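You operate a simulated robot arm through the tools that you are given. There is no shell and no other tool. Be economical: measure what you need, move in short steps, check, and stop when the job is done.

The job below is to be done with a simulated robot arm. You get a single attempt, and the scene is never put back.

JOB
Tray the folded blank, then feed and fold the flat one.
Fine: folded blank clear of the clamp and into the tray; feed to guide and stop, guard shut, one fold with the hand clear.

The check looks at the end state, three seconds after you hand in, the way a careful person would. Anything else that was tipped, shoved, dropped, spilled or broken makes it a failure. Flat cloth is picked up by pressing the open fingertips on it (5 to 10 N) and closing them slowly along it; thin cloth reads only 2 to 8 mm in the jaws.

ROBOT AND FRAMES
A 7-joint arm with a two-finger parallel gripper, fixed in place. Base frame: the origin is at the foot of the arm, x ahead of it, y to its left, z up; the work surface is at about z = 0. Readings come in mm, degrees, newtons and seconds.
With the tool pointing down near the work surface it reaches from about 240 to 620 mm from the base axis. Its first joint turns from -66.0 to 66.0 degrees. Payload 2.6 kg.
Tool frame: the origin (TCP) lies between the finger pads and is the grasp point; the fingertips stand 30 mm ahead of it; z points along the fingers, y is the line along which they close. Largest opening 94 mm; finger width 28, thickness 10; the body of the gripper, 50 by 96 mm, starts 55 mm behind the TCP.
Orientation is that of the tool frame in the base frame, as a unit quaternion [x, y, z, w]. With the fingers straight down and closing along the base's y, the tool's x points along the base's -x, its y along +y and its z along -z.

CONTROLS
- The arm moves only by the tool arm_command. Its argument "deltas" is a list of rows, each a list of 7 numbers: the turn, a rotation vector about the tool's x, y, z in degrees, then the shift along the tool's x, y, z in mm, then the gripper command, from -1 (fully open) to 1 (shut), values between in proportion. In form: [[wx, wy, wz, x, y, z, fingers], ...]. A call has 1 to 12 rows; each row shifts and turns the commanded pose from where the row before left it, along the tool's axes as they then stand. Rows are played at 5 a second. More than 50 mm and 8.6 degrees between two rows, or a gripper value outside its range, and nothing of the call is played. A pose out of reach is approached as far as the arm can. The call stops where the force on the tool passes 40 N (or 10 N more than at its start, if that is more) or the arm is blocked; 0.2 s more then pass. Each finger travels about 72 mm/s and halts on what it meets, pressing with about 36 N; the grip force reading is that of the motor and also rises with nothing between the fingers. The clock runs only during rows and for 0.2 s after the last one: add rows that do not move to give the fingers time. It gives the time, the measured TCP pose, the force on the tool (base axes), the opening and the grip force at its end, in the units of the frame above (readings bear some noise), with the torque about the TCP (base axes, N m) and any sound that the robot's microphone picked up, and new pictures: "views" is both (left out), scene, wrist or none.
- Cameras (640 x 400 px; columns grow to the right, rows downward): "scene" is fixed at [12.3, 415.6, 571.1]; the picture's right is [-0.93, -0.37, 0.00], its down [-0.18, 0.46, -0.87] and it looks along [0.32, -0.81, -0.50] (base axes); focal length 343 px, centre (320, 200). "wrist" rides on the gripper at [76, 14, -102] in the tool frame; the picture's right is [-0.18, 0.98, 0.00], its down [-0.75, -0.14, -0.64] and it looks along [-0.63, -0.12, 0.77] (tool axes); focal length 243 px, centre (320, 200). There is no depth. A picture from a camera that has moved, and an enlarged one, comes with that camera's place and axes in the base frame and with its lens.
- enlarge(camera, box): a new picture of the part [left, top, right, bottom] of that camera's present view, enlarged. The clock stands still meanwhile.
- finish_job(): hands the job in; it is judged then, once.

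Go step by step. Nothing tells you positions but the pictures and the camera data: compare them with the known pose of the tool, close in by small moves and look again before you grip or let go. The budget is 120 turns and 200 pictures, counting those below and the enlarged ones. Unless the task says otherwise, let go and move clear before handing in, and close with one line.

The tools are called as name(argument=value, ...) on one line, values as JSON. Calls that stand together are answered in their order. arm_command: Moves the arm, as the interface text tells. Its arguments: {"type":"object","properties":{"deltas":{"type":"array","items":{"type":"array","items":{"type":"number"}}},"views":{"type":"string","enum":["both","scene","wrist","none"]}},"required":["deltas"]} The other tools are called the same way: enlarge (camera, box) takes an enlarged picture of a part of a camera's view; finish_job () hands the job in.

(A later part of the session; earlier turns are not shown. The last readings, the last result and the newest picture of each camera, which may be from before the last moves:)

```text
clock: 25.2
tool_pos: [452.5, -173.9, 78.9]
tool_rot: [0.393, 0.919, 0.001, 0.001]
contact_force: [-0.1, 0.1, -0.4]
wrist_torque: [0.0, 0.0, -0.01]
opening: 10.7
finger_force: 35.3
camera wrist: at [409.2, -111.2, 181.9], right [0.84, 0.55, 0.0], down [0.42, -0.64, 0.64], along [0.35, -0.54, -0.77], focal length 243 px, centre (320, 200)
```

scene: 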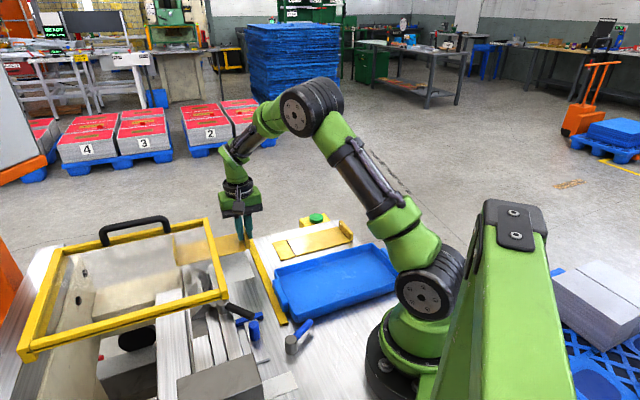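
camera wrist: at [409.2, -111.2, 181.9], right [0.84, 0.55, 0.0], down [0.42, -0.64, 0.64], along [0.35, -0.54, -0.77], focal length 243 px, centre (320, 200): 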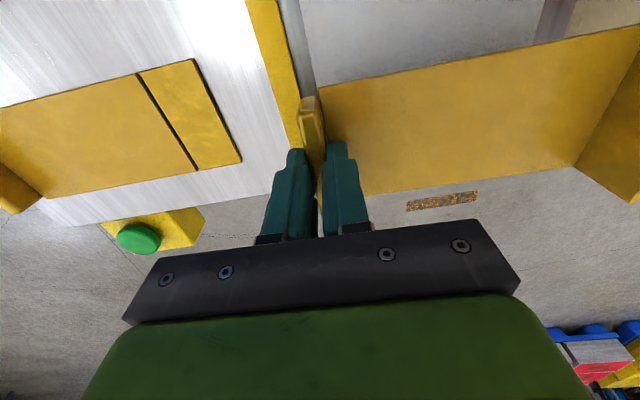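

The blank is lifted clear. Pulling it straight back out from under the guard, then raising it.

arm_command(deltas=[[0, 0, 0, 0, -20, 0, 1], [0, 0, 0, 0, -30, 0, 1], [0, 0, 0, 0, -30, 0, 1], [0, 0, 0, 0, -30, 0, 1], [0, 0, 0, 0, -20, -20, 1], [0, 0, 0, 0, 0, -30, 1], [0, 0, 0, 0, 0, -30, 1], [0, 0, 0, 0, 0, 0, 1]], views="both")

```text
clock: 27.0
tool_pos: [358.6, -263.9, 160.8]
tool_rot: [0.393, 0.92, 0.0, 0.0]
contact_force: [0.0, -0.3, -0.1]
wrist_torque: [-0.01, 0.03, 0.02]
opening: 10.4
finger_force: 35.6
camera wrist: at [315.9, -201.1, 262.0], right [0.84, 0.55, 0.0], down [0.42, -0.64, 0.64], along [0.35, -0.54, -0.77], focal length 243 px, centre (320, 200)
```

scene: 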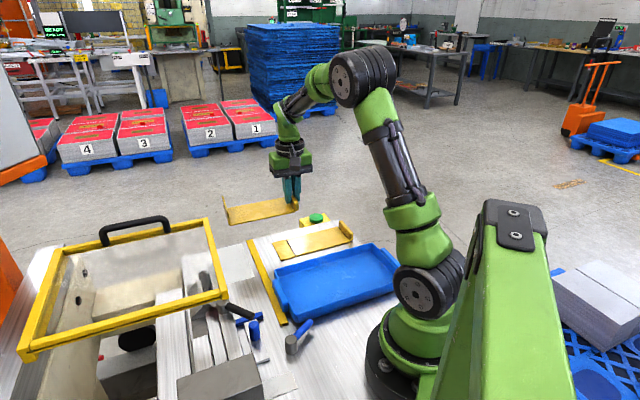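
wrist: 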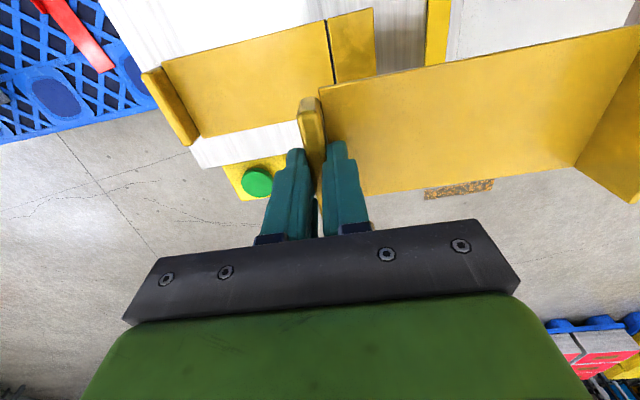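

Out cleanly. Moving over the tray.

arm_command(deltas=[[0, 0, 0, 32, -19, 0, 1], [0, 0, 0, 32, -19, 0, 1], [0, 0, 0, 32, -19, 0, 1], [0, 0, 0, 32, -19, 0, 1], [0, 0, 0, 32, -19, 0, 1], [0, 0, 0, 33, -19, 0, 1], [0, 0, 0, 0, 0, 0, 1]], views="both")

enlarge(camera="scene", box=[240, 200, 432, 320])

```text
clock: 28.6
tool_pos: [141.5, -203.1, 160.4]
tool_rot: [0.394, 0.919, 0.002, 0.0]
contact_force: [-0.2, -0.8, -0.2]
wrist_torque: [-0.04, 0.02, 0.02]
opening: 10.9
finger_force: 36.1
camera wrist: at [98.2, -140.0, 262.6], right [0.84, 0.55, 0.0], down [0.42, -0.64, 0.64], along [0.35, -0.54, -0.77], focal length 243 px, centre (320, 200)
```

scene: 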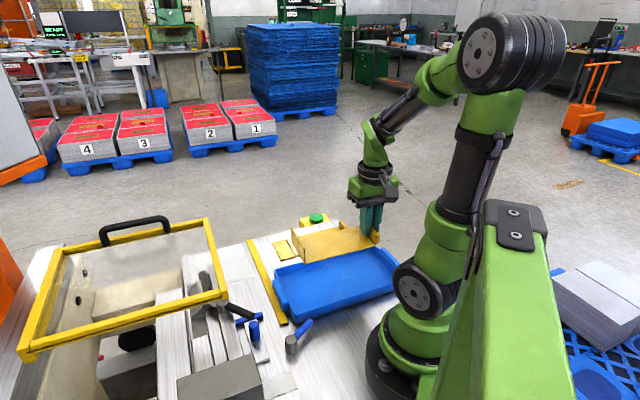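
wrist: 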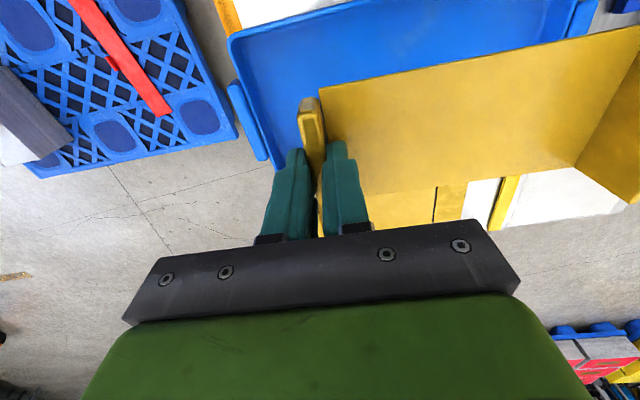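

```text
3.33 times, centred on (336, 260) of scene
camera zoom: at [12.3, 415.6, 571.1], right [-0.93, -0.37, 0.0], down [-0.18, 0.46, -0.87], along [0.32, -0.81, -0.5], focal length 1144 px, centre (267, 0)
```

zoom: 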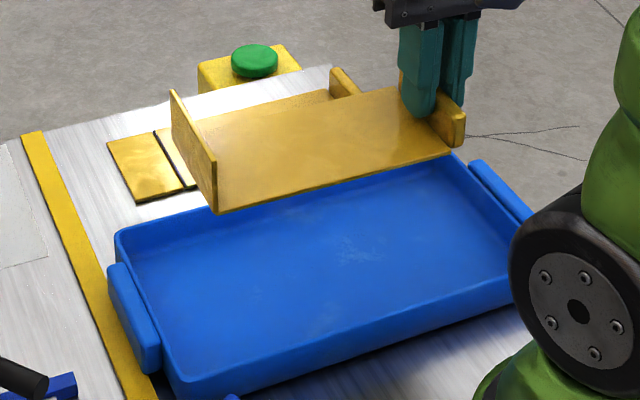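

Tray centre ≈ (187,-151), so the blank fits with ~15–25 mm margins. Lowering slowly.

arm_command(deltas=[[0, 0, 0, 4, -5, 0, 1], [0, 0, 0, 0, 0, 30, 1], [0, 0, 0, 0, 0, 30, 1], [0, 0, 0, 0, 0, 25, 1], [0, 0, 0, 0, 0, 15, 1], [0, 0, 0, 0, 0, 6, 1], [0, 0, 0, 0, 0, 0, 1]], views="wrist")

enlarge(camera="scene", box=[240, 200, 432, 320])

```text
clock: 30.2
tool_pos: [134.4, -204.7, 52.7]
tool_rot: [0.393, 0.919, 0.001, 0.0]
contact_force: [-0.5, -0.5, -0.3]
wrist_torque: [-0.02, 0.01, 0.0]
opening: 10.7
finger_force: 36.1
camera wrist: at [92.6, -140.6, 155.7], right [0.84, 0.55, 0.0], down [0.42, -0.64, 0.64], along [0.35, -0.54, -0.77], focal length 243 px, centre (320, 200)
```

wrist: 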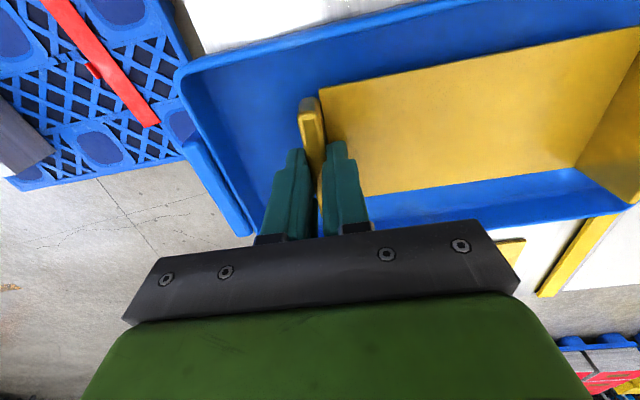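

```text
3.33 times, centred on (336, 260) of scene
camera zoom: at [12.3, 415.6, 571.1], right [-0.93, -0.37, 0.0], down [-0.18, 0.46, -0.87], along [0.32, -0.81, -0.5], focal length 1144 px, centre (267, 0)
```

zoom: 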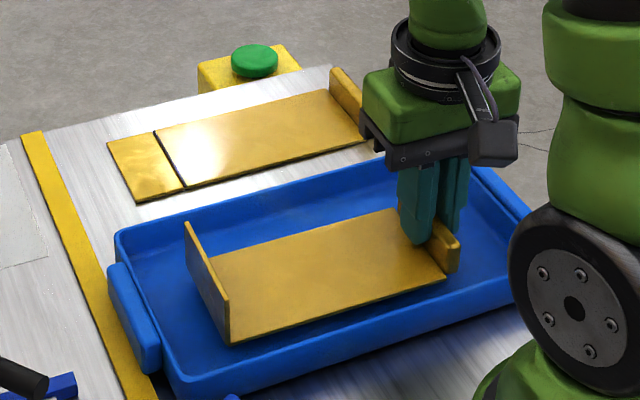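

The blank is inside the tray just above the floor. Lowering to contact.

arm_command(deltas=[[0, 0, 0, 0, 0, 2, 1], [0, 0, 0, 0, 0, 2, 1], [0, 0, 0, 0, 0, 2, 1], [0, 0, 0, 0, 0, 0, 1]], views="none")

```text
clock: 31.2
tool_pos: [136.1, -205.4, 46.9]
tool_rot: [0.393, 0.92, 0.001, 0.0]
contact_force: [0.2, 0.7, -0.7]
wrist_torque: [-0.01, 0.01, -0.01]
opening: 10.6
finger_force: 35.7
```

arm_command(deltas=[[0, 0, 0, 0, 0, 1, 1], [0, 0, 0, 0, 0, 1, 1], [0, 0, 0, 0, 0, 1, 1], [0, 0, 0, 0, 0, 0, 1]], views="none")

enlarge(camera="scene", box=[280, 230, 408, 310])

```text
clock: 32.2
tool_pos: [136.5, -203.8, 44.9]
tool_rot: [0.393, 0.92, 0.002, 0.0]
contact_force: [-0.5, 0.3, -0.8]
wrist_torque: [-0.02, 0.03, 0.02]
opening: 10.8
finger_force: 35.9
```

```text
5.00 times, centred on (344, 270) of scene
camera zoom: at [12.3, 415.6, 571.1], right [-0.93, -0.37, 0.0], down [-0.18, 0.46, -0.87], along [0.32, -0.81, -0.5], focal length 1716 px, centre (200, -150)
```

zoom: 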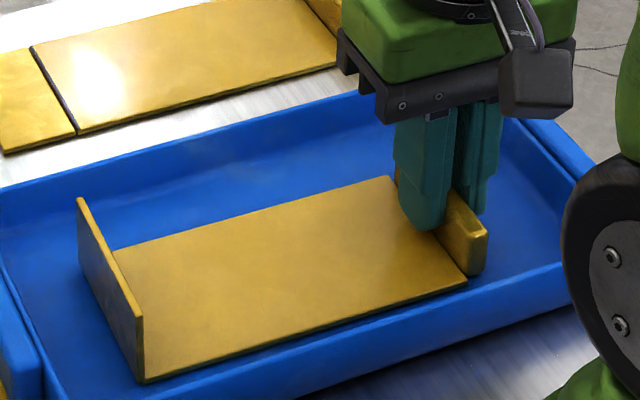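

arm_command(deltas=[[0, 0, 0, 0, 0, 1, 1], [0, 0, 0, 0, 0, 1, 1], [0, 0, 0, 0, 0, 0, 1]], views="none")

```text
clock: 33.0
tool_pos: [135.2, -204.3, 42.9]
tool_rot: [0.393, 0.92, 0.0, 0.0]
contact_force: [-0.9, 1.8, 5.1]
wrist_torque: [-0.06, -0.05, 0.0]
opening: 10.5
finger_force: 36.0
```

Contact at 5 N. Releasing gently and rising.

arm_command(deltas=[[0, 0, 0, 0, 0, 0, 0.7], [0, 0, 0, 0, 0, 0, 0.5], [0, 0, 0, 0, 0, 0, 0.4], [0, 0, 0, 0, 0, -10, 0.4], [0, 0, 0, 0, 0, -25, 0.4], [0, 0, 0, 0, 0, -40, 0.4], [0, 0, 0, 0, 0, -40, 0.4], [0, 0, 0, 0, 0, 0, 0.4]], views="both")

```text
clock: 34.8
tool_pos: [136.3, -203.9, 157.2]
tool_rot: [0.393, 0.919, 0.001, -0.001]
contact_force: [0.9, 0.1, 0.6]
wrist_torque: [-0.01, 0.0, -0.01]
opening: 28.3
finger_force: 0.1
camera wrist: at [93.5, -140.7, 259.5], right [0.84, 0.55, 0.0], down [0.42, -0.64, 0.64], along [0.35, -0.54, -0.77], focal length 243 px, centre (320, 200)
```

scene: 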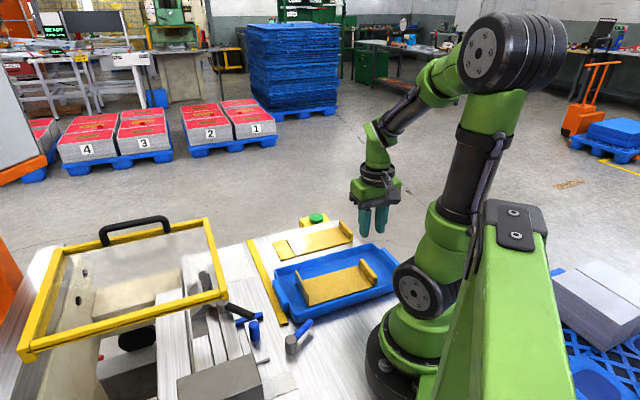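
wrist: 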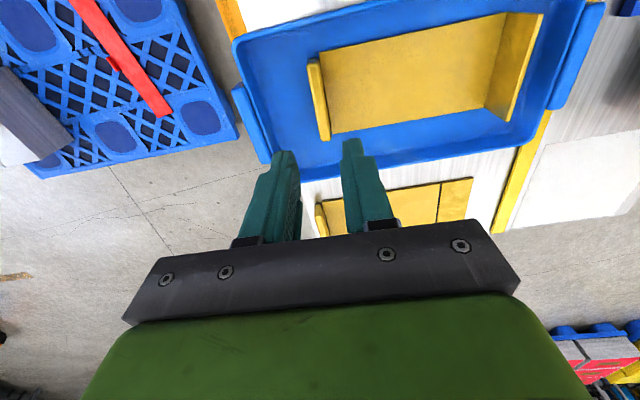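

The folded blank sits flat in the tray. Next I hover over the flat blank's tab, near (240,-349).

arm_command(deltas=[[0, 0, 0, -44, -6, 0, 0.4], [0, 0, 0, -44, -6, 0, 0.4], [0, 0, 0, -44, -6, 0, 0.4], [0, 0, 0, -44, -6, 0, 0.4], [0, 0, 0, 0, 0, 40, 0.5], [0, 0, 0, 0, 0, 0, 0.5]], views="wrist")

enlarge(camera="wrist", box=[240, 70, 400, 170])

enlarge(camera="scene", box=[270, 200, 366, 260])

```text
clock: 36.2
tool_pos: [241.5, -348.1, 118.5]
tool_rot: [0.393, 0.919, 0.001, 0.0]
contact_force: [-0.8, -0.1, 1.0]
wrist_torque: [0.03, 0.03, 0.02]
opening: 23.7
finger_force: 0.1
camera wrist: at [199.3, -284.9, 219.9], right [0.84, 0.55, 0.0], down [0.42, -0.64, 0.64], along [0.35, -0.54, -0.77], focal length 243 px, centre (320, 200)
```

wrist: 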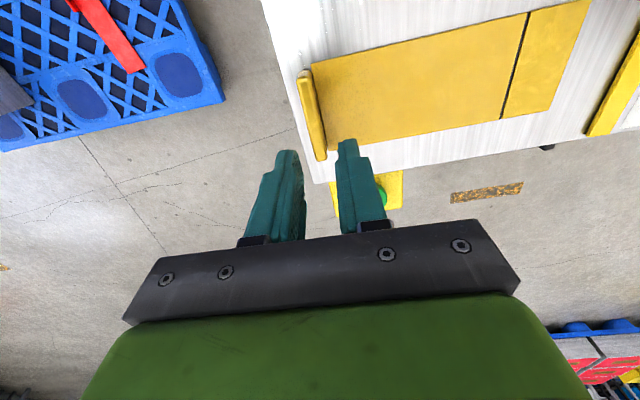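

```text
4.00 times, centred on (320, 120) of wrist
camera zoom: at [199.3, -284.9, 219.9], right [0.84, 0.55, 0.0], down [0.42, -0.64, 0.64], along [0.35, -0.54, -0.77], focal length 970 px, centre (320, 520)
```

zoom: 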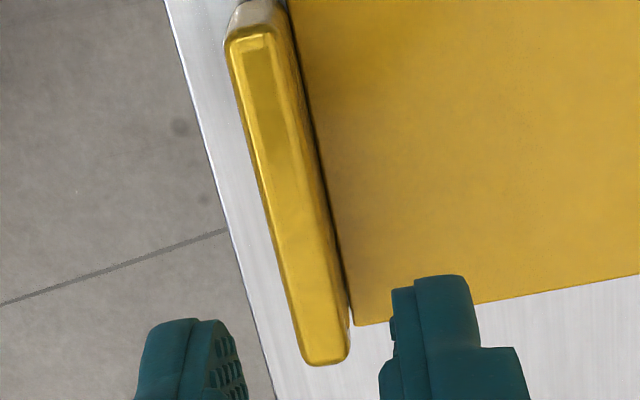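

```text
6.67 times, centred on (318, 230) of scene
camera zoom: at [12.3, 415.6, 571.1], right [-0.93, -0.37, 0.0], down [-0.18, 0.46, -0.87], along [0.32, -0.81, -0.5], focal length 2288 px, centre (333, 0)
```

zoom: 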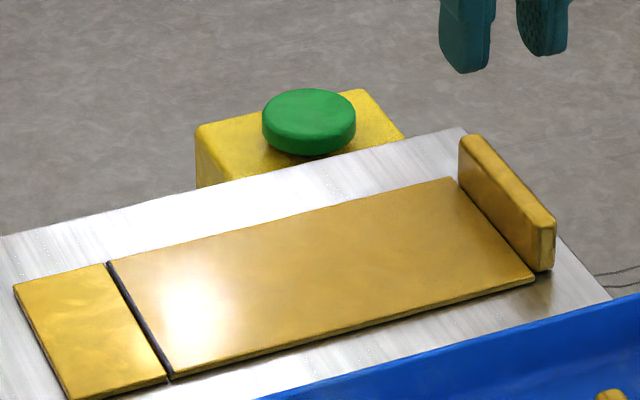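

Tab centre measured at (238,-355), axis at 45.1°. I'll correct yaw by 1.2°, align, and descend.

arm_command(deltas=[[0, 0, -1.2, 0, 0, 0, 0.45], [0, 0, 0, -2.8, -7.6, 0, 0.45], [0, 0, 0, 0, 0, 25, 0.45], [0, 0, 0, 0, 0, 25, 0.45], [0, 0, 0, 0, 0, 0, 0.45]], views="none")

enlarge(camera="scene", box=[310, 200, 390, 250])

enlarge(camera="wrist", box=[240, 90, 400, 190])

```text
clock: 37.4
tool_pos: [238.5, -356.4, 67.8]
tool_rot: [0.384, 0.923, 0.0, -0.001]
contact_force: [0.7, -0.2, 0.5]
wrist_torque: [-0.02, 0.01, 0.06]
opening: 25.8
finger_force: 0.1
```

```text
8.00 times, centred on (350, 225) of scene
camera zoom: at [12.3, 415.6, 571.1], right [-0.93, -0.37, 0.0], down [-0.18, 0.46, -0.87], along [0.32, -0.81, -0.5], focal length 2746 px, centre (80, 0)
```

zoom: 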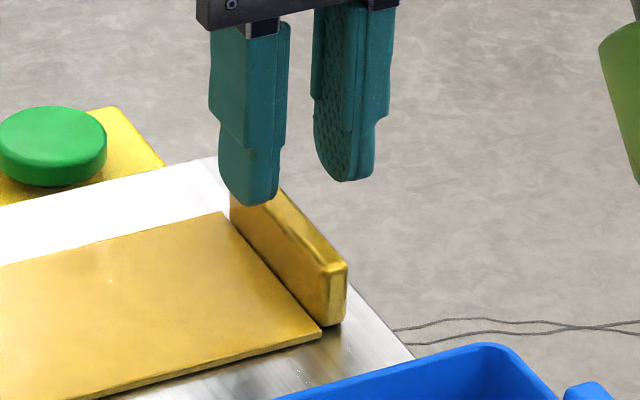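

```text
4.00 times, centred on (320, 140) of wrist
camera zoom: at [193.8, -293.0, 169.6], right [0.83, 0.56, 0.0], down [0.43, -0.63, 0.64], along [0.36, -0.53, -0.77], focal length 970 px, centre (320, 440)
```

zoom: 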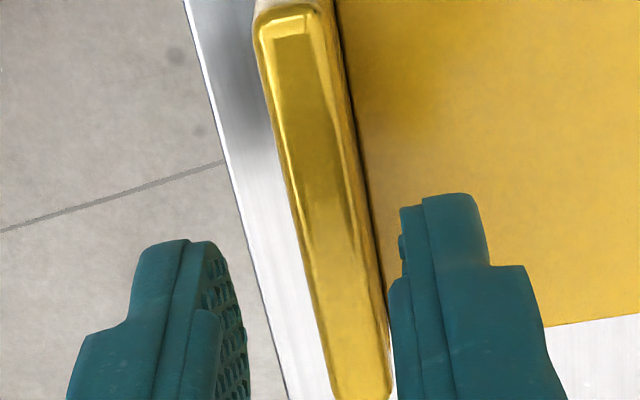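

arm_command(deltas=[[0, 0, 0, 0, 0, 10, 0.45], [0, 0, 0, 0, 0, 10, 0.45], [0, 0, 0, 0, 0, 8, 0.45], [0, 0, 0, 0, 0, 0, 0.7], [0, 0, 0, 0, 0, 0, 0.85], [0, 0, 0, 0, 0, 0, 1], [0, 0, 0, 0, 0, 0, 1]], views="none")

enlarge(camera="scene", box=[270, 200, 398, 280])

```text
clock: 39.0
tool_pos: [237.2, -355.2, 39.8]
tool_rot: [0.383, 0.924, 0.001, 0.0]
contact_force: [-0.6, -0.4, -0.5]
wrist_torque: [-0.01, 0.02, 0.0]
opening: 10.5
finger_force: 35.9
```

```text
5.00 times, centred on (334, 240) of scene
camera zoom: at [12.3, 415.6, 571.1], right [-0.93, -0.37, 0.0], down [-0.18, 0.46, -0.87], along [0.32, -0.81, -0.5], focal length 1716 px, centre (250, 0)
```

zoom: 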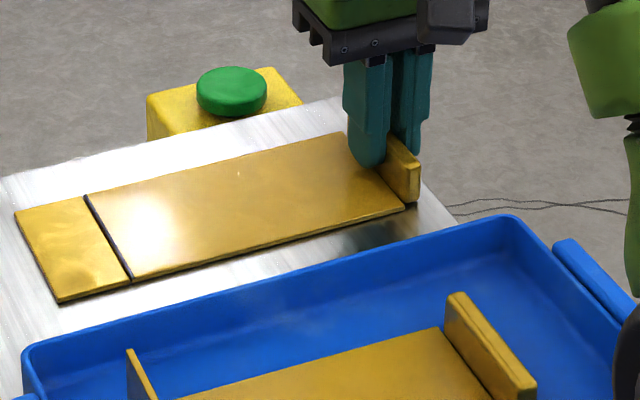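

Flat blank gripped. It must go in sideways (the tray blocks a straight feed), so before moving I check the slot under the bar and the area behind it.

enlarge(camera="scene", box=[170, 250, 250, 300])

enlarge(camera="scene", box=[150, 275, 246, 335])

```text
8.00 times, centred on (210, 275) of scene
camera zoom: at [12.3, 415.6, 571.1], right [-0.93, -0.37, 0.0], down [-0.18, 0.46, -0.87], along [0.32, -0.81, -0.5], focal length 2746 px, centre (1200, -400)
```

zoom: 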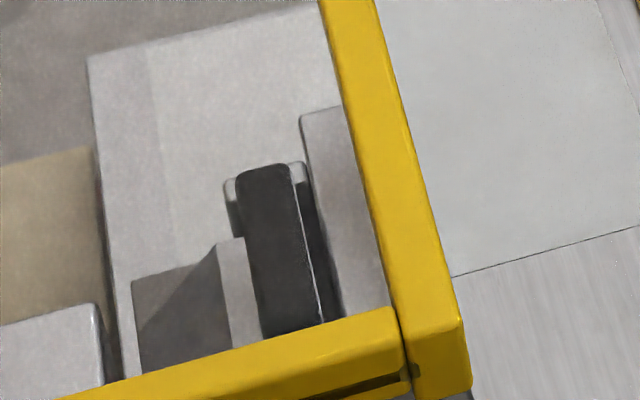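

```text
6.67 times, centred on (198, 305) of scene
camera zoom: at [12.3, 415.6, 571.1], right [-0.93, -0.37, 0.0], down [-0.18, 0.46, -0.87], along [0.32, -0.81, -0.5], focal length 2288 px, centre (1133, -500)
```

zoom: 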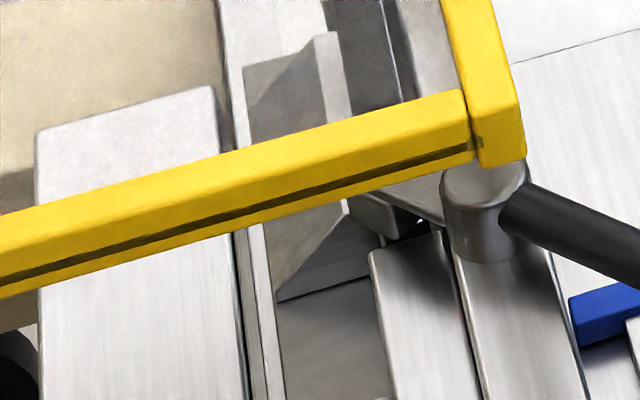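

The table ends at the folding leaf (q≈360), and leaf and table are about flush. I'll lift 40 mm, travel along +q beside the machine to the feed area, and check.

arm_command(deltas=[[0, 0, 0, 0, 0, -5, 1], [0, 0, 0, 0, 0, -15, 1], [0, 0, 0, 0, 0, -20, 1], [0, 0, 0, -2, 40, 0, 1], [0, 0, 0, -2, 40, 0, 1], [0, 0, 0, -2, 40, 0, 1], [0, 0, 0, -3, 40, 0, 1], [0, 0, 0, -3, 40, 0, 1], [0, 0, 0, -3, 40, 0, 1], [0, 0, 0, 0, 35, 0, 1], [0, 0, 0, 0, 0, 0, 1]], views="both")

enlarge(camera="scene", box=[150, 220, 310, 320])

```text
clock: 41.4
tool_pos: [443.0, -172.1, 78.3]
tool_rot: [0.383, 0.924, 0.001, 0.0]
contact_force: [-0.1, -0.8, -0.1]
wrist_torque: [-0.06, 0.01, 0.01]
opening: 10.6
finger_force: 36.2
camera wrist: at [398.2, -109.4, 181.3], right [0.83, 0.56, 0.0], down [0.43, -0.63, 0.64], along [0.36, -0.53, -0.77], focal length 243 px, centre (320, 200)
```

scene: 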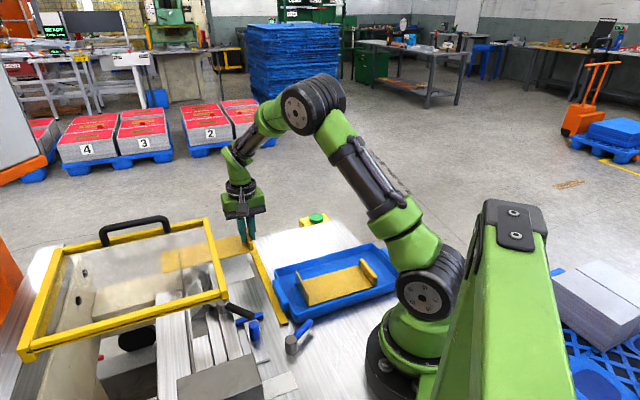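
wrist: 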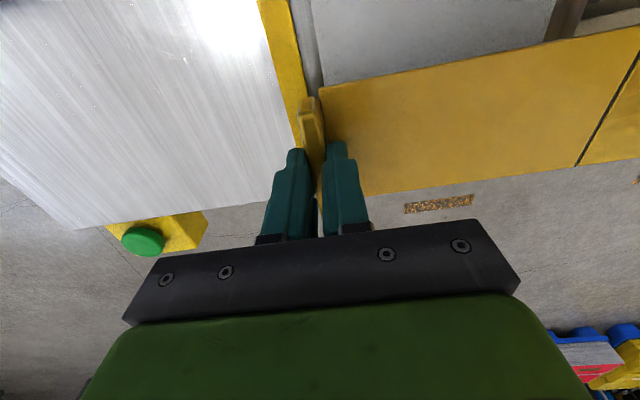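

```text
4.00 times, centred on (230, 270) of scene
camera zoom: at [12.3, 415.6, 571.1], right [-0.93, -0.37, 0.0], down [-0.18, 0.46, -0.87], along [0.32, -0.81, -0.5], focal length 1373 px, centre (680, -80)
```

zoom: 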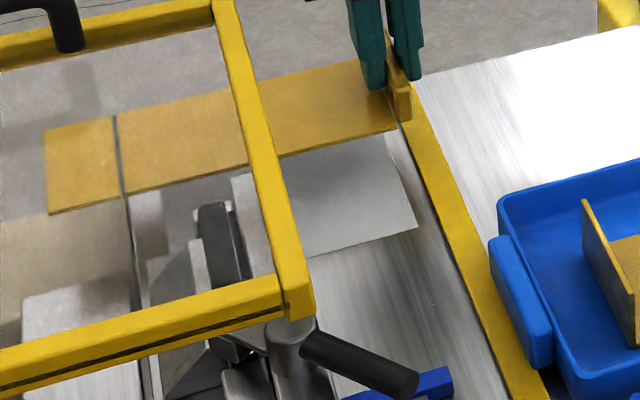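

Aligned beside the bar. Lowering to just above the bed.

arm_command(deltas=[[0, 0, 0, 0, 0, 15, 1], [0, 0, 0, 0, 0, 12, 1], [0, 0, 0, 0, 0, 6, 1], [0, 0, 0, 0, 0, 2, 1], [0, 0, 0, 0, 0, 0, 1]], views="wrist")

enlarge(camera="scene", box=[150, 220, 310, 320])

```text
clock: 42.6
tool_pos: [443.1, -172.3, 44.0]
tool_rot: [0.383, 0.924, 0.001, 0.001]
contact_force: [0.2, 0.4, 2.6]
wrist_torque: [0.04, 0.1, -0.01]
opening: 10.5
finger_force: 36.5
camera wrist: at [398.0, -109.4, 146.9], right [0.83, 0.56, 0.0], down [0.43, -0.63, 0.64], along [0.36, -0.53, -0.77], focal length 243 px, centre (320, 200)
```

wrist: 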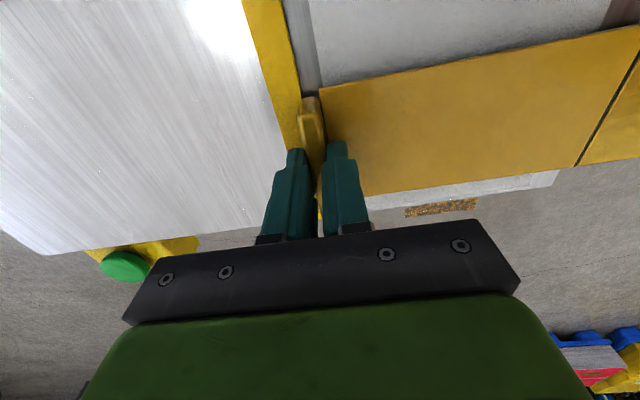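

```text
4.00 times, centred on (230, 270) of scene
camera zoom: at [12.3, 415.6, 571.1], right [-0.93, -0.37, 0.0], down [-0.18, 0.46, -0.87], along [0.32, -0.81, -0.5], focal length 1373 px, centre (680, -80)
```

zoom: 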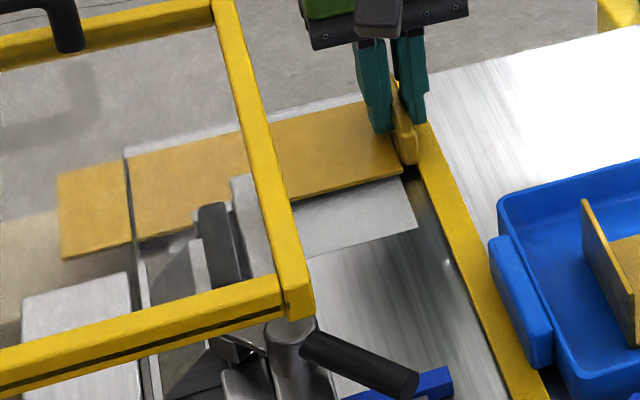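

arm_command(deltas=[[0, 0, 0, 0, 0, 1, 1], [0, 0, 0, 0, 0, 1, 1], [0, 0, 0, 0, 0, 0, 1]], views="none")

enlarge(camera="scene", box=[155, 235, 219, 275])

```text
clock: 43.4
tool_pos: [443.7, -172.2, 44.0]
tool_rot: [0.383, 0.924, 0.002, 0.001]
contact_force: [-7.0, 2.4, 26.8]
wrist_torque: [0.04, 0.38, -0.06]
opening: 10.7
finger_force: 35.6
```

```text
10.00 times, centred on (187, 255) of scene
camera zoom: at [12.2, 415.6, 571.1], right [-0.93, -0.37, 0.0], down [-0.18, 0.46, -0.87], along [0.32, -0.81, -0.5], focal length 3432 px, centre (1650, -350)
```

zoom: 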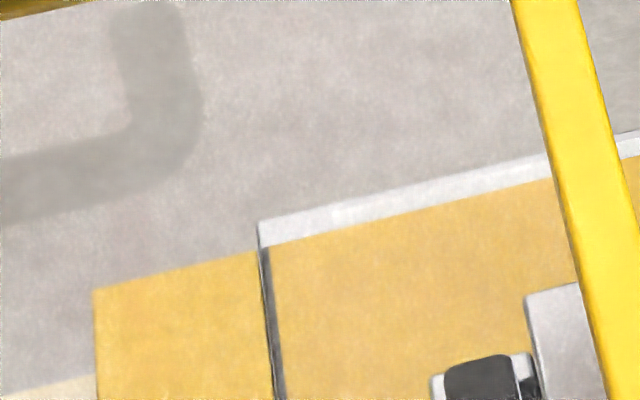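

Contact at z 44: the tab is sitting on the yellow strip, which is a raised guide rail. I'll raise, shift +q 6 mm, and lower beside it.

arm_command(deltas=[[0, 0, 0, 0, 0, -6, 1], [0, 0, 0, 0, 6, 0, 1], [0, 0, 0, 0, 0, 4, 1], [0, 0, 0, 0, 0, 3, 1], [0, 0, 0, 0, 0, 0, 1]], views="none")

enlarge(camera="scene", box=[210, 230, 290, 280])

```text
clock: 44.6
tool_pos: [446.0, -167.1, 41.4]
tool_rot: [0.384, 0.923, 0.001, 0.0]
contact_force: [-0.3, -0.8, -1.2]
wrist_torque: [-0.02, 0.04, 0.03]
opening: 10.8
finger_force: 36.6
```

```text
8.00 times, centred on (250, 255) of scene
camera zoom: at [12.3, 415.6, 571.1], right [-0.93, -0.37, 0.0], down [-0.18, 0.46, -0.87], along [0.32, -0.81, -0.5], focal length 2746 px, centre (880, -240)
```

zoom: 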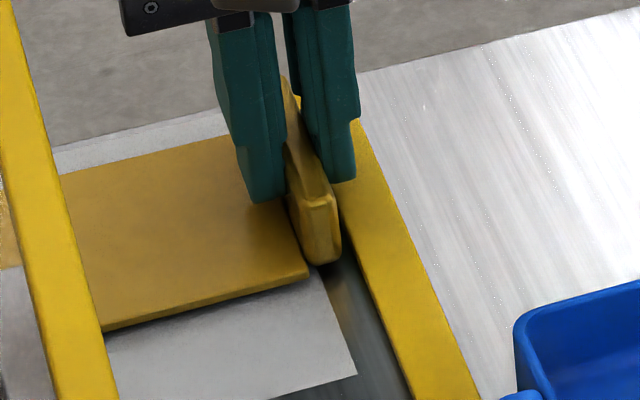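

Clear of the rail now. Sliding toward the blue stop, just off the table.

arm_command(deltas=[[0, 0, 0, 0, 0, 0.8, 1], [0, 0, 0, 8, 0, 0, 1], [0, 0, 0, 8, 0, 0, 1], [0, 0, 0, 8, 0, 0, 1], [0, 0, 0, 8, 0, 0, 1], [0, 0, 0, 8, 0, 0, 1], [0, 0, 0, 0, 0, 0, 1]], views="none")

enlarge(camera="scene", box=[150, 220, 310, 320])

```text
clock: 46.2
tool_pos: [418.8, -138.9, 41.4]
tool_rot: [0.383, 0.924, 0.001, -0.001]
contact_force: [-0.4, -1.4, 1.5]
wrist_torque: [0.02, 0.03, -0.01]
opening: 10.8
finger_force: 36.2
```

```text
4.00 times, centred on (230, 270) of scene
camera zoom: at [12.3, 415.6, 571.1], right [-0.93, -0.37, 0.0], down [-0.18, 0.46, -0.87], along [0.32, -0.81, -0.5], focal length 1373 px, centre (680, -80)
```

zoom: 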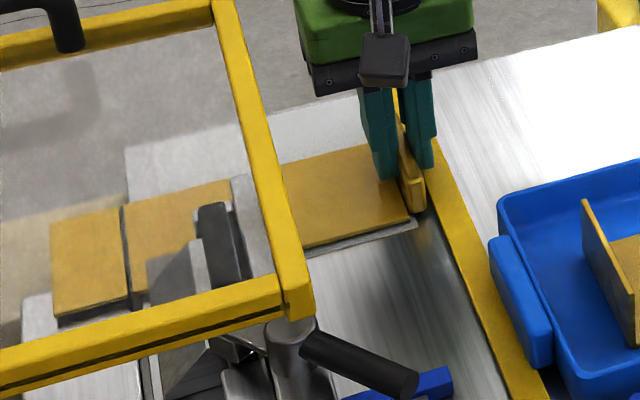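

Passing under the bar with no force. Continuing.

arm_command(deltas=[[0, 0, 0, 8, 0, 0, 1], [0, 0, 0, 8, 0, 0, 1], [0, 0, 0, 8, 0, 0, 1], [0, 0, 0, 8, 0, 0, 1], [0, 0, 0, 8, 0, 0, 1], [0, 0, 0, 8, 0, 0, 1], [0, 0, 0, 8, 0, 0, 1], [0, 0, 0, 0, 0, 0, 1]], views="wrist")

enlarge(camera="scene", box=[150, 220, 310, 320])

```text
clock: 48.0
tool_pos: [377.6, -99.9, 40.8]
tool_rot: [0.383, 0.924, 0.001, 0.001]
contact_force: [-0.1, 0.0, 0.8]
wrist_torque: [-0.01, 0.01, 0.01]
opening: 10.6
finger_force: 36.2
camera wrist: at [334.0, -37.1, 143.1], right [0.83, 0.56, 0.0], down [0.43, -0.63, 0.64], along [0.36, -0.53, -0.77], focal length 243 px, centre (320, 200)
```

wrist: 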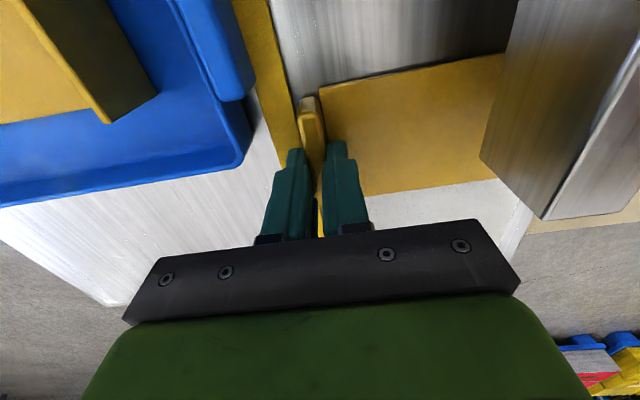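

```text
4.00 times, centred on (230, 270) of scene
camera zoom: at [12.3, 415.6, 571.1], right [-0.93, -0.37, 0.0], down [-0.18, 0.46, -0.87], along [0.32, -0.81, -0.5], focal length 1373 px, centre (680, -80)
```

zoom: 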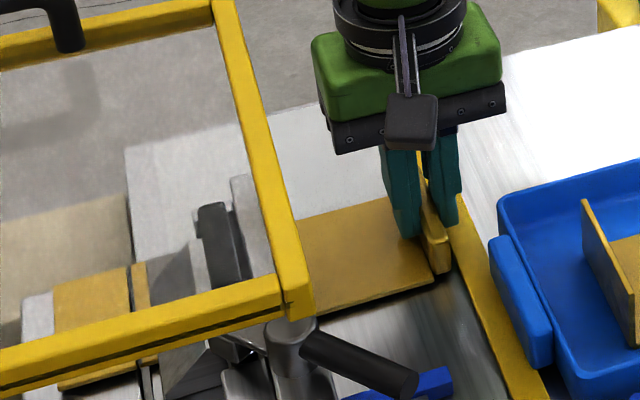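

arm_command(deltas=[[0, 0, 0, 8, 0, 0, 1], [0, 0, 0, 8, 0, 0, 1], [0, 0, 0, 8, 0, 0, 1], [0, 0, 0, 8, 0, 0, 1], [0, 0, 0, 8, 0, 0, 1], [0, 0, 0, 8, 0, 0, 1], [0, 0, 0, 8, 0, 0, 1], [0, 0, 0, 0, 0, 0, 1]], views="wrist")

enlarge(camera="scene", box=[150, 240, 310, 340])

enlarge(camera="wrist", box=[260, 0, 452, 120])

```text
clock: 49.8
tool_pos: [339.3, -60.0, 41.5]
tool_rot: [0.383, 0.924, 0.001, 0.0]
contact_force: [0.5, -0.2, 0.1]
wrist_torque: [-0.04, 0.04, -0.01]
opening: 10.5
finger_force: 35.5
camera wrist: at [295.3, 3.0, 142.9], right [0.83, 0.56, 0.0], down [0.43, -0.63, 0.64], along [0.36, -0.53, -0.77], focal length 243 px, centre (320, 200)
```

wrist: 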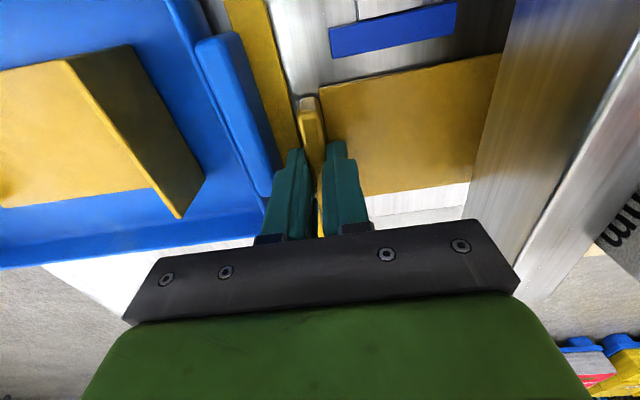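

```text
4.00 times, centred on (230, 290) of scene
camera zoom: at [12.3, 415.6, 571.1], right [-0.93, -0.37, 0.0], down [-0.18, 0.46, -0.87], along [0.32, -0.81, -0.5], focal length 1373 px, centre (680, -160)
```

zoom: 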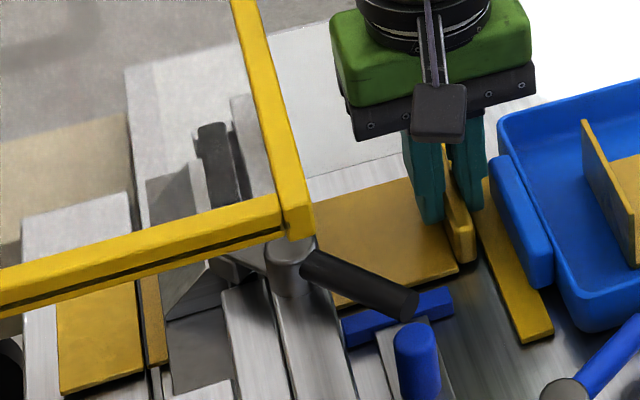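

```text
3.33 times, centred on (356, 60) of wrist
camera zoom: at [295.3, 3.0, 142.9], right [0.83, 0.56, 0.0], down [0.43, -0.63, 0.64], along [0.36, -0.53, -0.77], focal length 809 px, centre (200, 667)
```

zoom: 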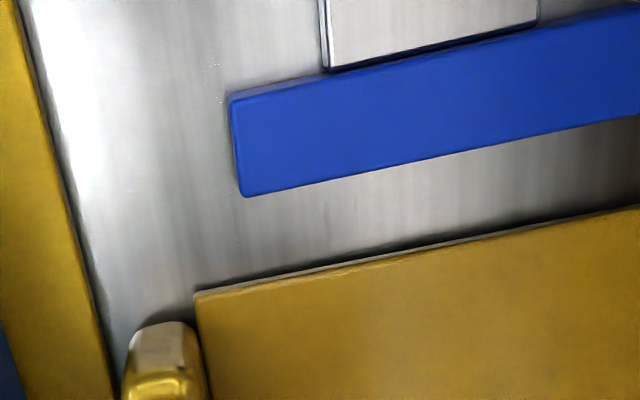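

About 13 mm remain to the blue stop. Advancing in small steps until light contact.

arm_command(deltas=[[0, 0, 0, 4, 0, 0, 1], [0, 0, 0, 4, 0, 0, 1], [0, 0, 0, 2, 0, 0, 1], [0, 0, 0, 0, 0, 0, 1]], views="none")

enlarge(camera="wrist", box=[260, 0, 452, 120])

```text
clock: 50.8
tool_pos: [332.5, -52.1, 41.8]
tool_rot: [0.384, 0.923, 0.001, 0.0]
contact_force: [-0.7, -0.6, -0.4]
wrist_torque: [-0.02, 0.06, 0.01]
opening: 10.9
finger_force: 36.1
```

```text
3.33 times, centred on (356, 60) of wrist
camera zoom: at [288.1, 9.5, 143.1], right [0.83, 0.56, 0.0], down [0.43, -0.63, 0.64], along [0.36, -0.53, -0.77], focal length 809 px, centre (200, 667)
```

zoom: 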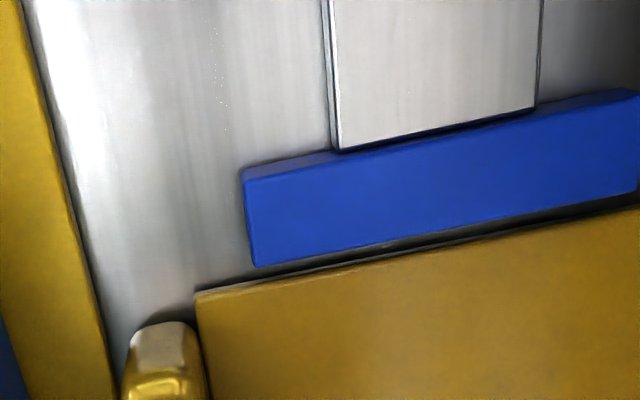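

arm_command(deltas=[[0, 0, 0, 1, 0, 0, 1], [0, 0, 0, 1, 0, 0.5, 1], [0, 0, 0, 1, 0, 0.5, 1], [0, 0, 0, 0, 0, 0, 1]], views="none")

enlarge(camera="wrist", box=[260, 0, 452, 120])

```text
clock: 51.8
tool_pos: [331.8, -50.4, 40.4]
tool_rot: [0.384, 0.923, 0.001, 0.0]
contact_force: [0.3, 0.7, -0.3]
wrist_torque: [-0.02, 0.07, -0.02]
opening: 10.6
finger_force: 36.1
```

```text
3.33 times, centred on (356, 60) of wrist
camera zoom: at [286.1, 11.9, 142.1], right [0.83, 0.56, 0.0], down [0.43, -0.63, 0.64], along [0.36, -0.53, -0.77], focal length 809 px, centre (200, 667)
```

zoom: 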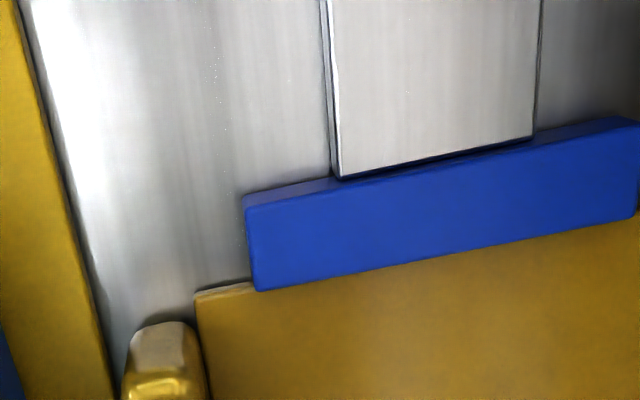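

arm_command(deltas=[[0, 0, 0, 0, 0, 0.7, 1], [0, 0, 0, 0.7, 0, 0, 1], [0, 0, 0, 0.7, 0, 0, 1], [0, 0, 0, 0, 0, 0, 1]], views="none")

enlarge(camera="wrist", box=[260, 0, 452, 120])

```text
clock: 52.8
tool_pos: [328.9, -50.1, 40.1]
tool_rot: [0.383, 0.924, 0.001, 0.002]
contact_force: [5.5, -6.8, -1.0]
wrist_torque: [-0.26, -0.18, -0.11]
opening: 10.8
finger_force: 36.4
```

```text
3.33 times, centred on (356, 60) of wrist
camera zoom: at [285.5, 12.3, 141.4], right [0.83, 0.56, 0.0], down [0.43, -0.63, 0.64], along [0.36, -0.53, -0.77], focal length 809 px, centre (200, 667)
```

zoom: 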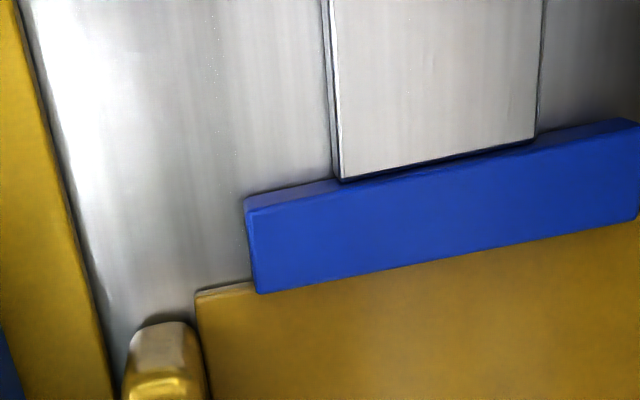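

Firm light contact with the blue stop (≈9 N). Now I ease off slightly and draw back to the yellow guide rail until contact.

arm_command(deltas=[[0, 0, 0, -0.4, -0.6, 0, 1], [0, 0, 0, 0, -0.6, 0, 1], [0, 0, 0, 0, 0, 0, 1]], views="none")

enlarge(camera="scene", box=[240, 280, 304, 320])

```text
clock: 53.6
tool_pos: [328.1, -51.0, 39.1]
tool_rot: [0.384, 0.924, 0.001, 0.0]
contact_force: [9.1, -4.1, 1.1]
wrist_torque: [-0.15, -0.28, -0.32]
opening: 10.6
finger_force: 35.8
```

```text
10.00 times, centred on (272, 300) of scene
camera zoom: at [12.3, 415.6, 571.1], right [-0.93, -0.37, 0.0], down [-0.18, 0.46, -0.87], along [0.32, -0.81, -0.5], focal length 3432 px, centre (800, -800)
```

zoom: 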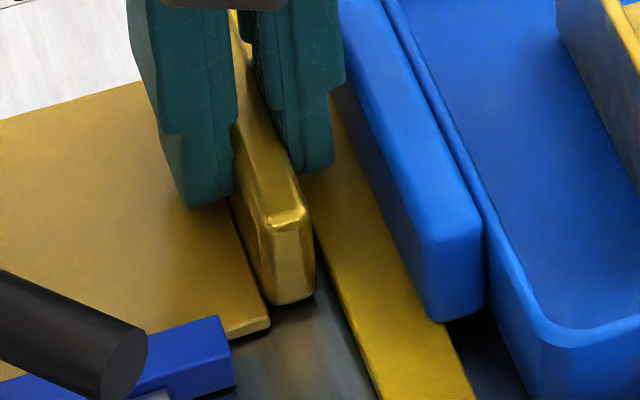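

arm_command(deltas=[[0, 0, 0, -0.8, 0, 0, 1], [0, 0, 0, 0, -0.6, 0, 1], [0, 0, 0, 0, 0, 0, 1]], views="none")

enlarge(camera="scene", box=[256, 290, 288, 310])

```text
clock: 54.4
tool_pos: [328.1, -51.2, 39.5]
tool_rot: [0.384, 0.923, 0.0, -0.001]
contact_force: [5.6, -2.5, -1.2]
wrist_torque: [-0.14, -0.16, -0.16]
opening: 10.6
finger_force: 36.1
```

```text
16.00 times, centred on (272, 300) of scene
camera zoom: at [12.3, 415.6, 571.1], right [-0.93, -0.37, 0.0], down [-0.18, 0.46, -0.87], along [0.32, -0.81, -0.5], focal length 5491 px, centre (1088, -1400)
```

zoom: 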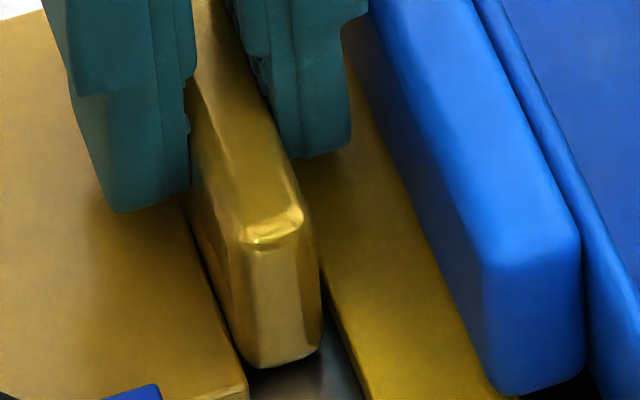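

arm_command(deltas=[[0, 0, 0, -0.3, -0.8, 0, 1], [0, 0, 0, 0, -0.8, 0, 1], [0, 0, 0, 0, 0, 0, 1]], views="none")

enlarge(camera="scene", box=[256, 290, 288, 310])

```text
clock: 55.2
tool_pos: [326.6, -51.8, 38.7]
tool_rot: [0.383, 0.924, 0.0, -0.001]
contact_force: [1.9, 1.0, -0.9]
wrist_torque: [0.05, -0.03, 0.06]
opening: 10.8
finger_force: 36.1
```

```text
16.00 times, centred on (272, 300) of scene
camera zoom: at [12.3, 415.6, 571.1], right [-0.93, -0.37, 0.0], down [-0.18, 0.46, -0.87], along [0.32, -0.81, -0.5], focal length 5491 px, centre (1088, -1400)
```

zoom: 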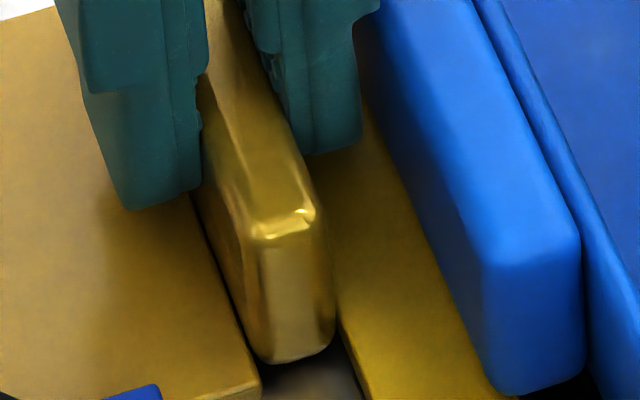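

arm_command(deltas=[[0, 0, 0, 0, -0.7, 0, 1], [0, 0, 0, 0, -0.7, 0, 1], [0, 0, 0, 0, 0, 0, 1]], views="none")

enlarge(camera="scene", box=[256, 290, 288, 310])

enlarge(camera="wrist", box=[260, 0, 452, 120])

```text
clock: 56.0
tool_pos: [327.4, -53.8, 39.7]
tool_rot: [0.382, 0.924, 0.001, 0.0]
contact_force: [7.2, 9.5, -3.6]
wrist_torque: [0.3, -0.2, 0.0]
opening: 10.8
finger_force: 36.5
```

```text
16.00 times, centred on (272, 300) of scene
camera zoom: at [12.3, 415.6, 571.1], right [-0.93, -0.37, 0.0], down [-0.18, 0.46, -0.87], along [0.32, -0.81, -0.5], focal length 5491 px, centre (1088, -1400)
```

zoom: 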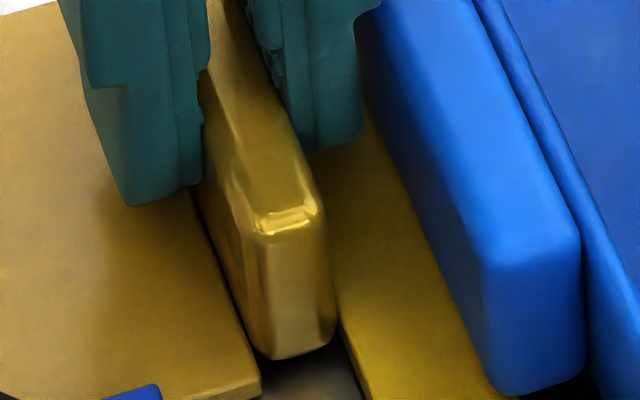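

```text
3.33 times, centred on (356, 60) of wrist
camera zoom: at [282.7, 9.0, 141.6], right [0.83, 0.56, 0.0], down [0.43, -0.63, 0.64], along [0.36, -0.53, -0.77], focal length 809 px, centre (200, 667)
```

zoom: 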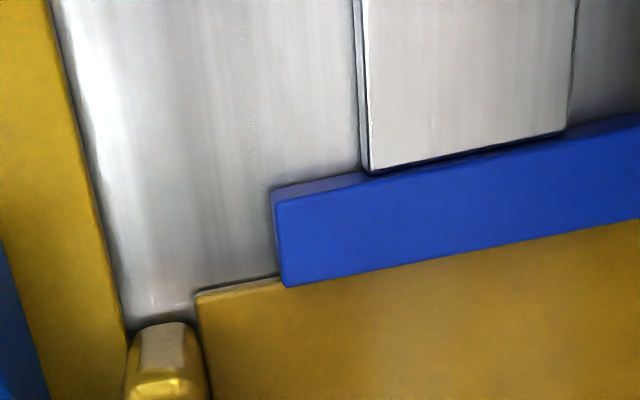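

Now against the yellow guide (≈12 N along q). I'll relax a bit and re-seat against the blue stop.

arm_command(deltas=[[0, 0, 0, 0.5, 0.4, 0, 1], [0, 0, 0, 0.5, 0, 0, 1], [0, 0, 0, 0.3, 0, 0.3, 1], [0, 0, 0, 0, 0, 0, 1]], views="none")

enlarge(camera="wrist", box=[260, 0, 452, 120])

```text
clock: 57.0
tool_pos: [327.3, -53.1, 38.2]
tool_rot: [0.383, 0.924, 0.0, 0.0]
contact_force: [10.1, 3.8, 2.6]
wrist_torque: [0.14, -0.32, 0.07]
opening: 10.8
finger_force: 36.2
```

```text
3.33 times, centred on (356, 60) of wrist
camera zoom: at [282.4, 9.4, 141.3], right [0.83, 0.56, 0.0], down [0.43, -0.63, 0.64], along [0.36, -0.53, -0.77], focal length 809 px, centre (200, 667)
```

zoom: 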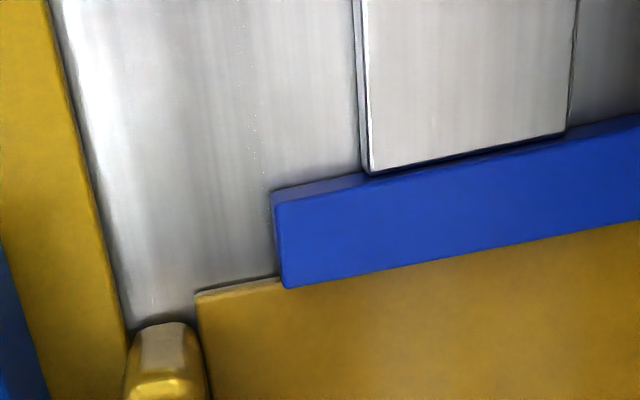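

Seated on both guide and stop with table contact. Releasing slightly (tray handle is near) and rising.

arm_command(deltas=[[0, 0, 0, -0.2, 0.3, 0, 0.95], [0, 0, 0, 0, 0, 0, 0.75], [0, 0, 0, 0, 0, 0, 0.68], [0, 0, 0, 0, 0, 0, 0.68]], views="none")

enlarge(camera="scene", box=[240, 270, 304, 310])

```text
clock: 58.0
tool_pos: [325.8, -53.0, 40.3]
tool_rot: [0.384, 0.923, 0.0, -0.001]
contact_force: [-0.6, 0.3, 0.1]
wrist_torque: [0.04, 0.01, 0.01]
opening: 15.3
finger_force: 0.0
```

```text
10.00 times, centred on (272, 290) of scene
camera zoom: at [12.3, 415.6, 571.1], right [-0.93, -0.37, 0.0], down [-0.18, 0.46, -0.87], along [0.32, -0.81, -0.5], focal length 3432 px, centre (800, -700)
```

zoom: 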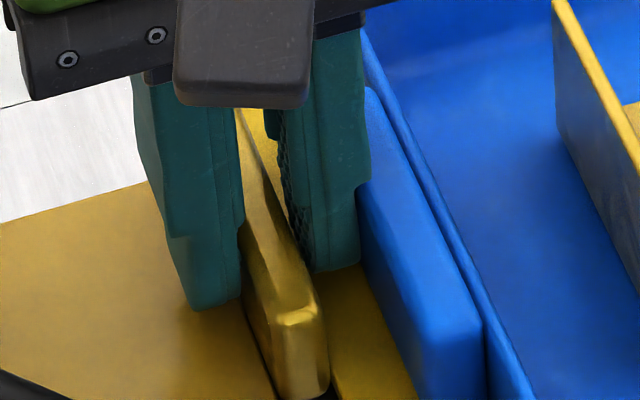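

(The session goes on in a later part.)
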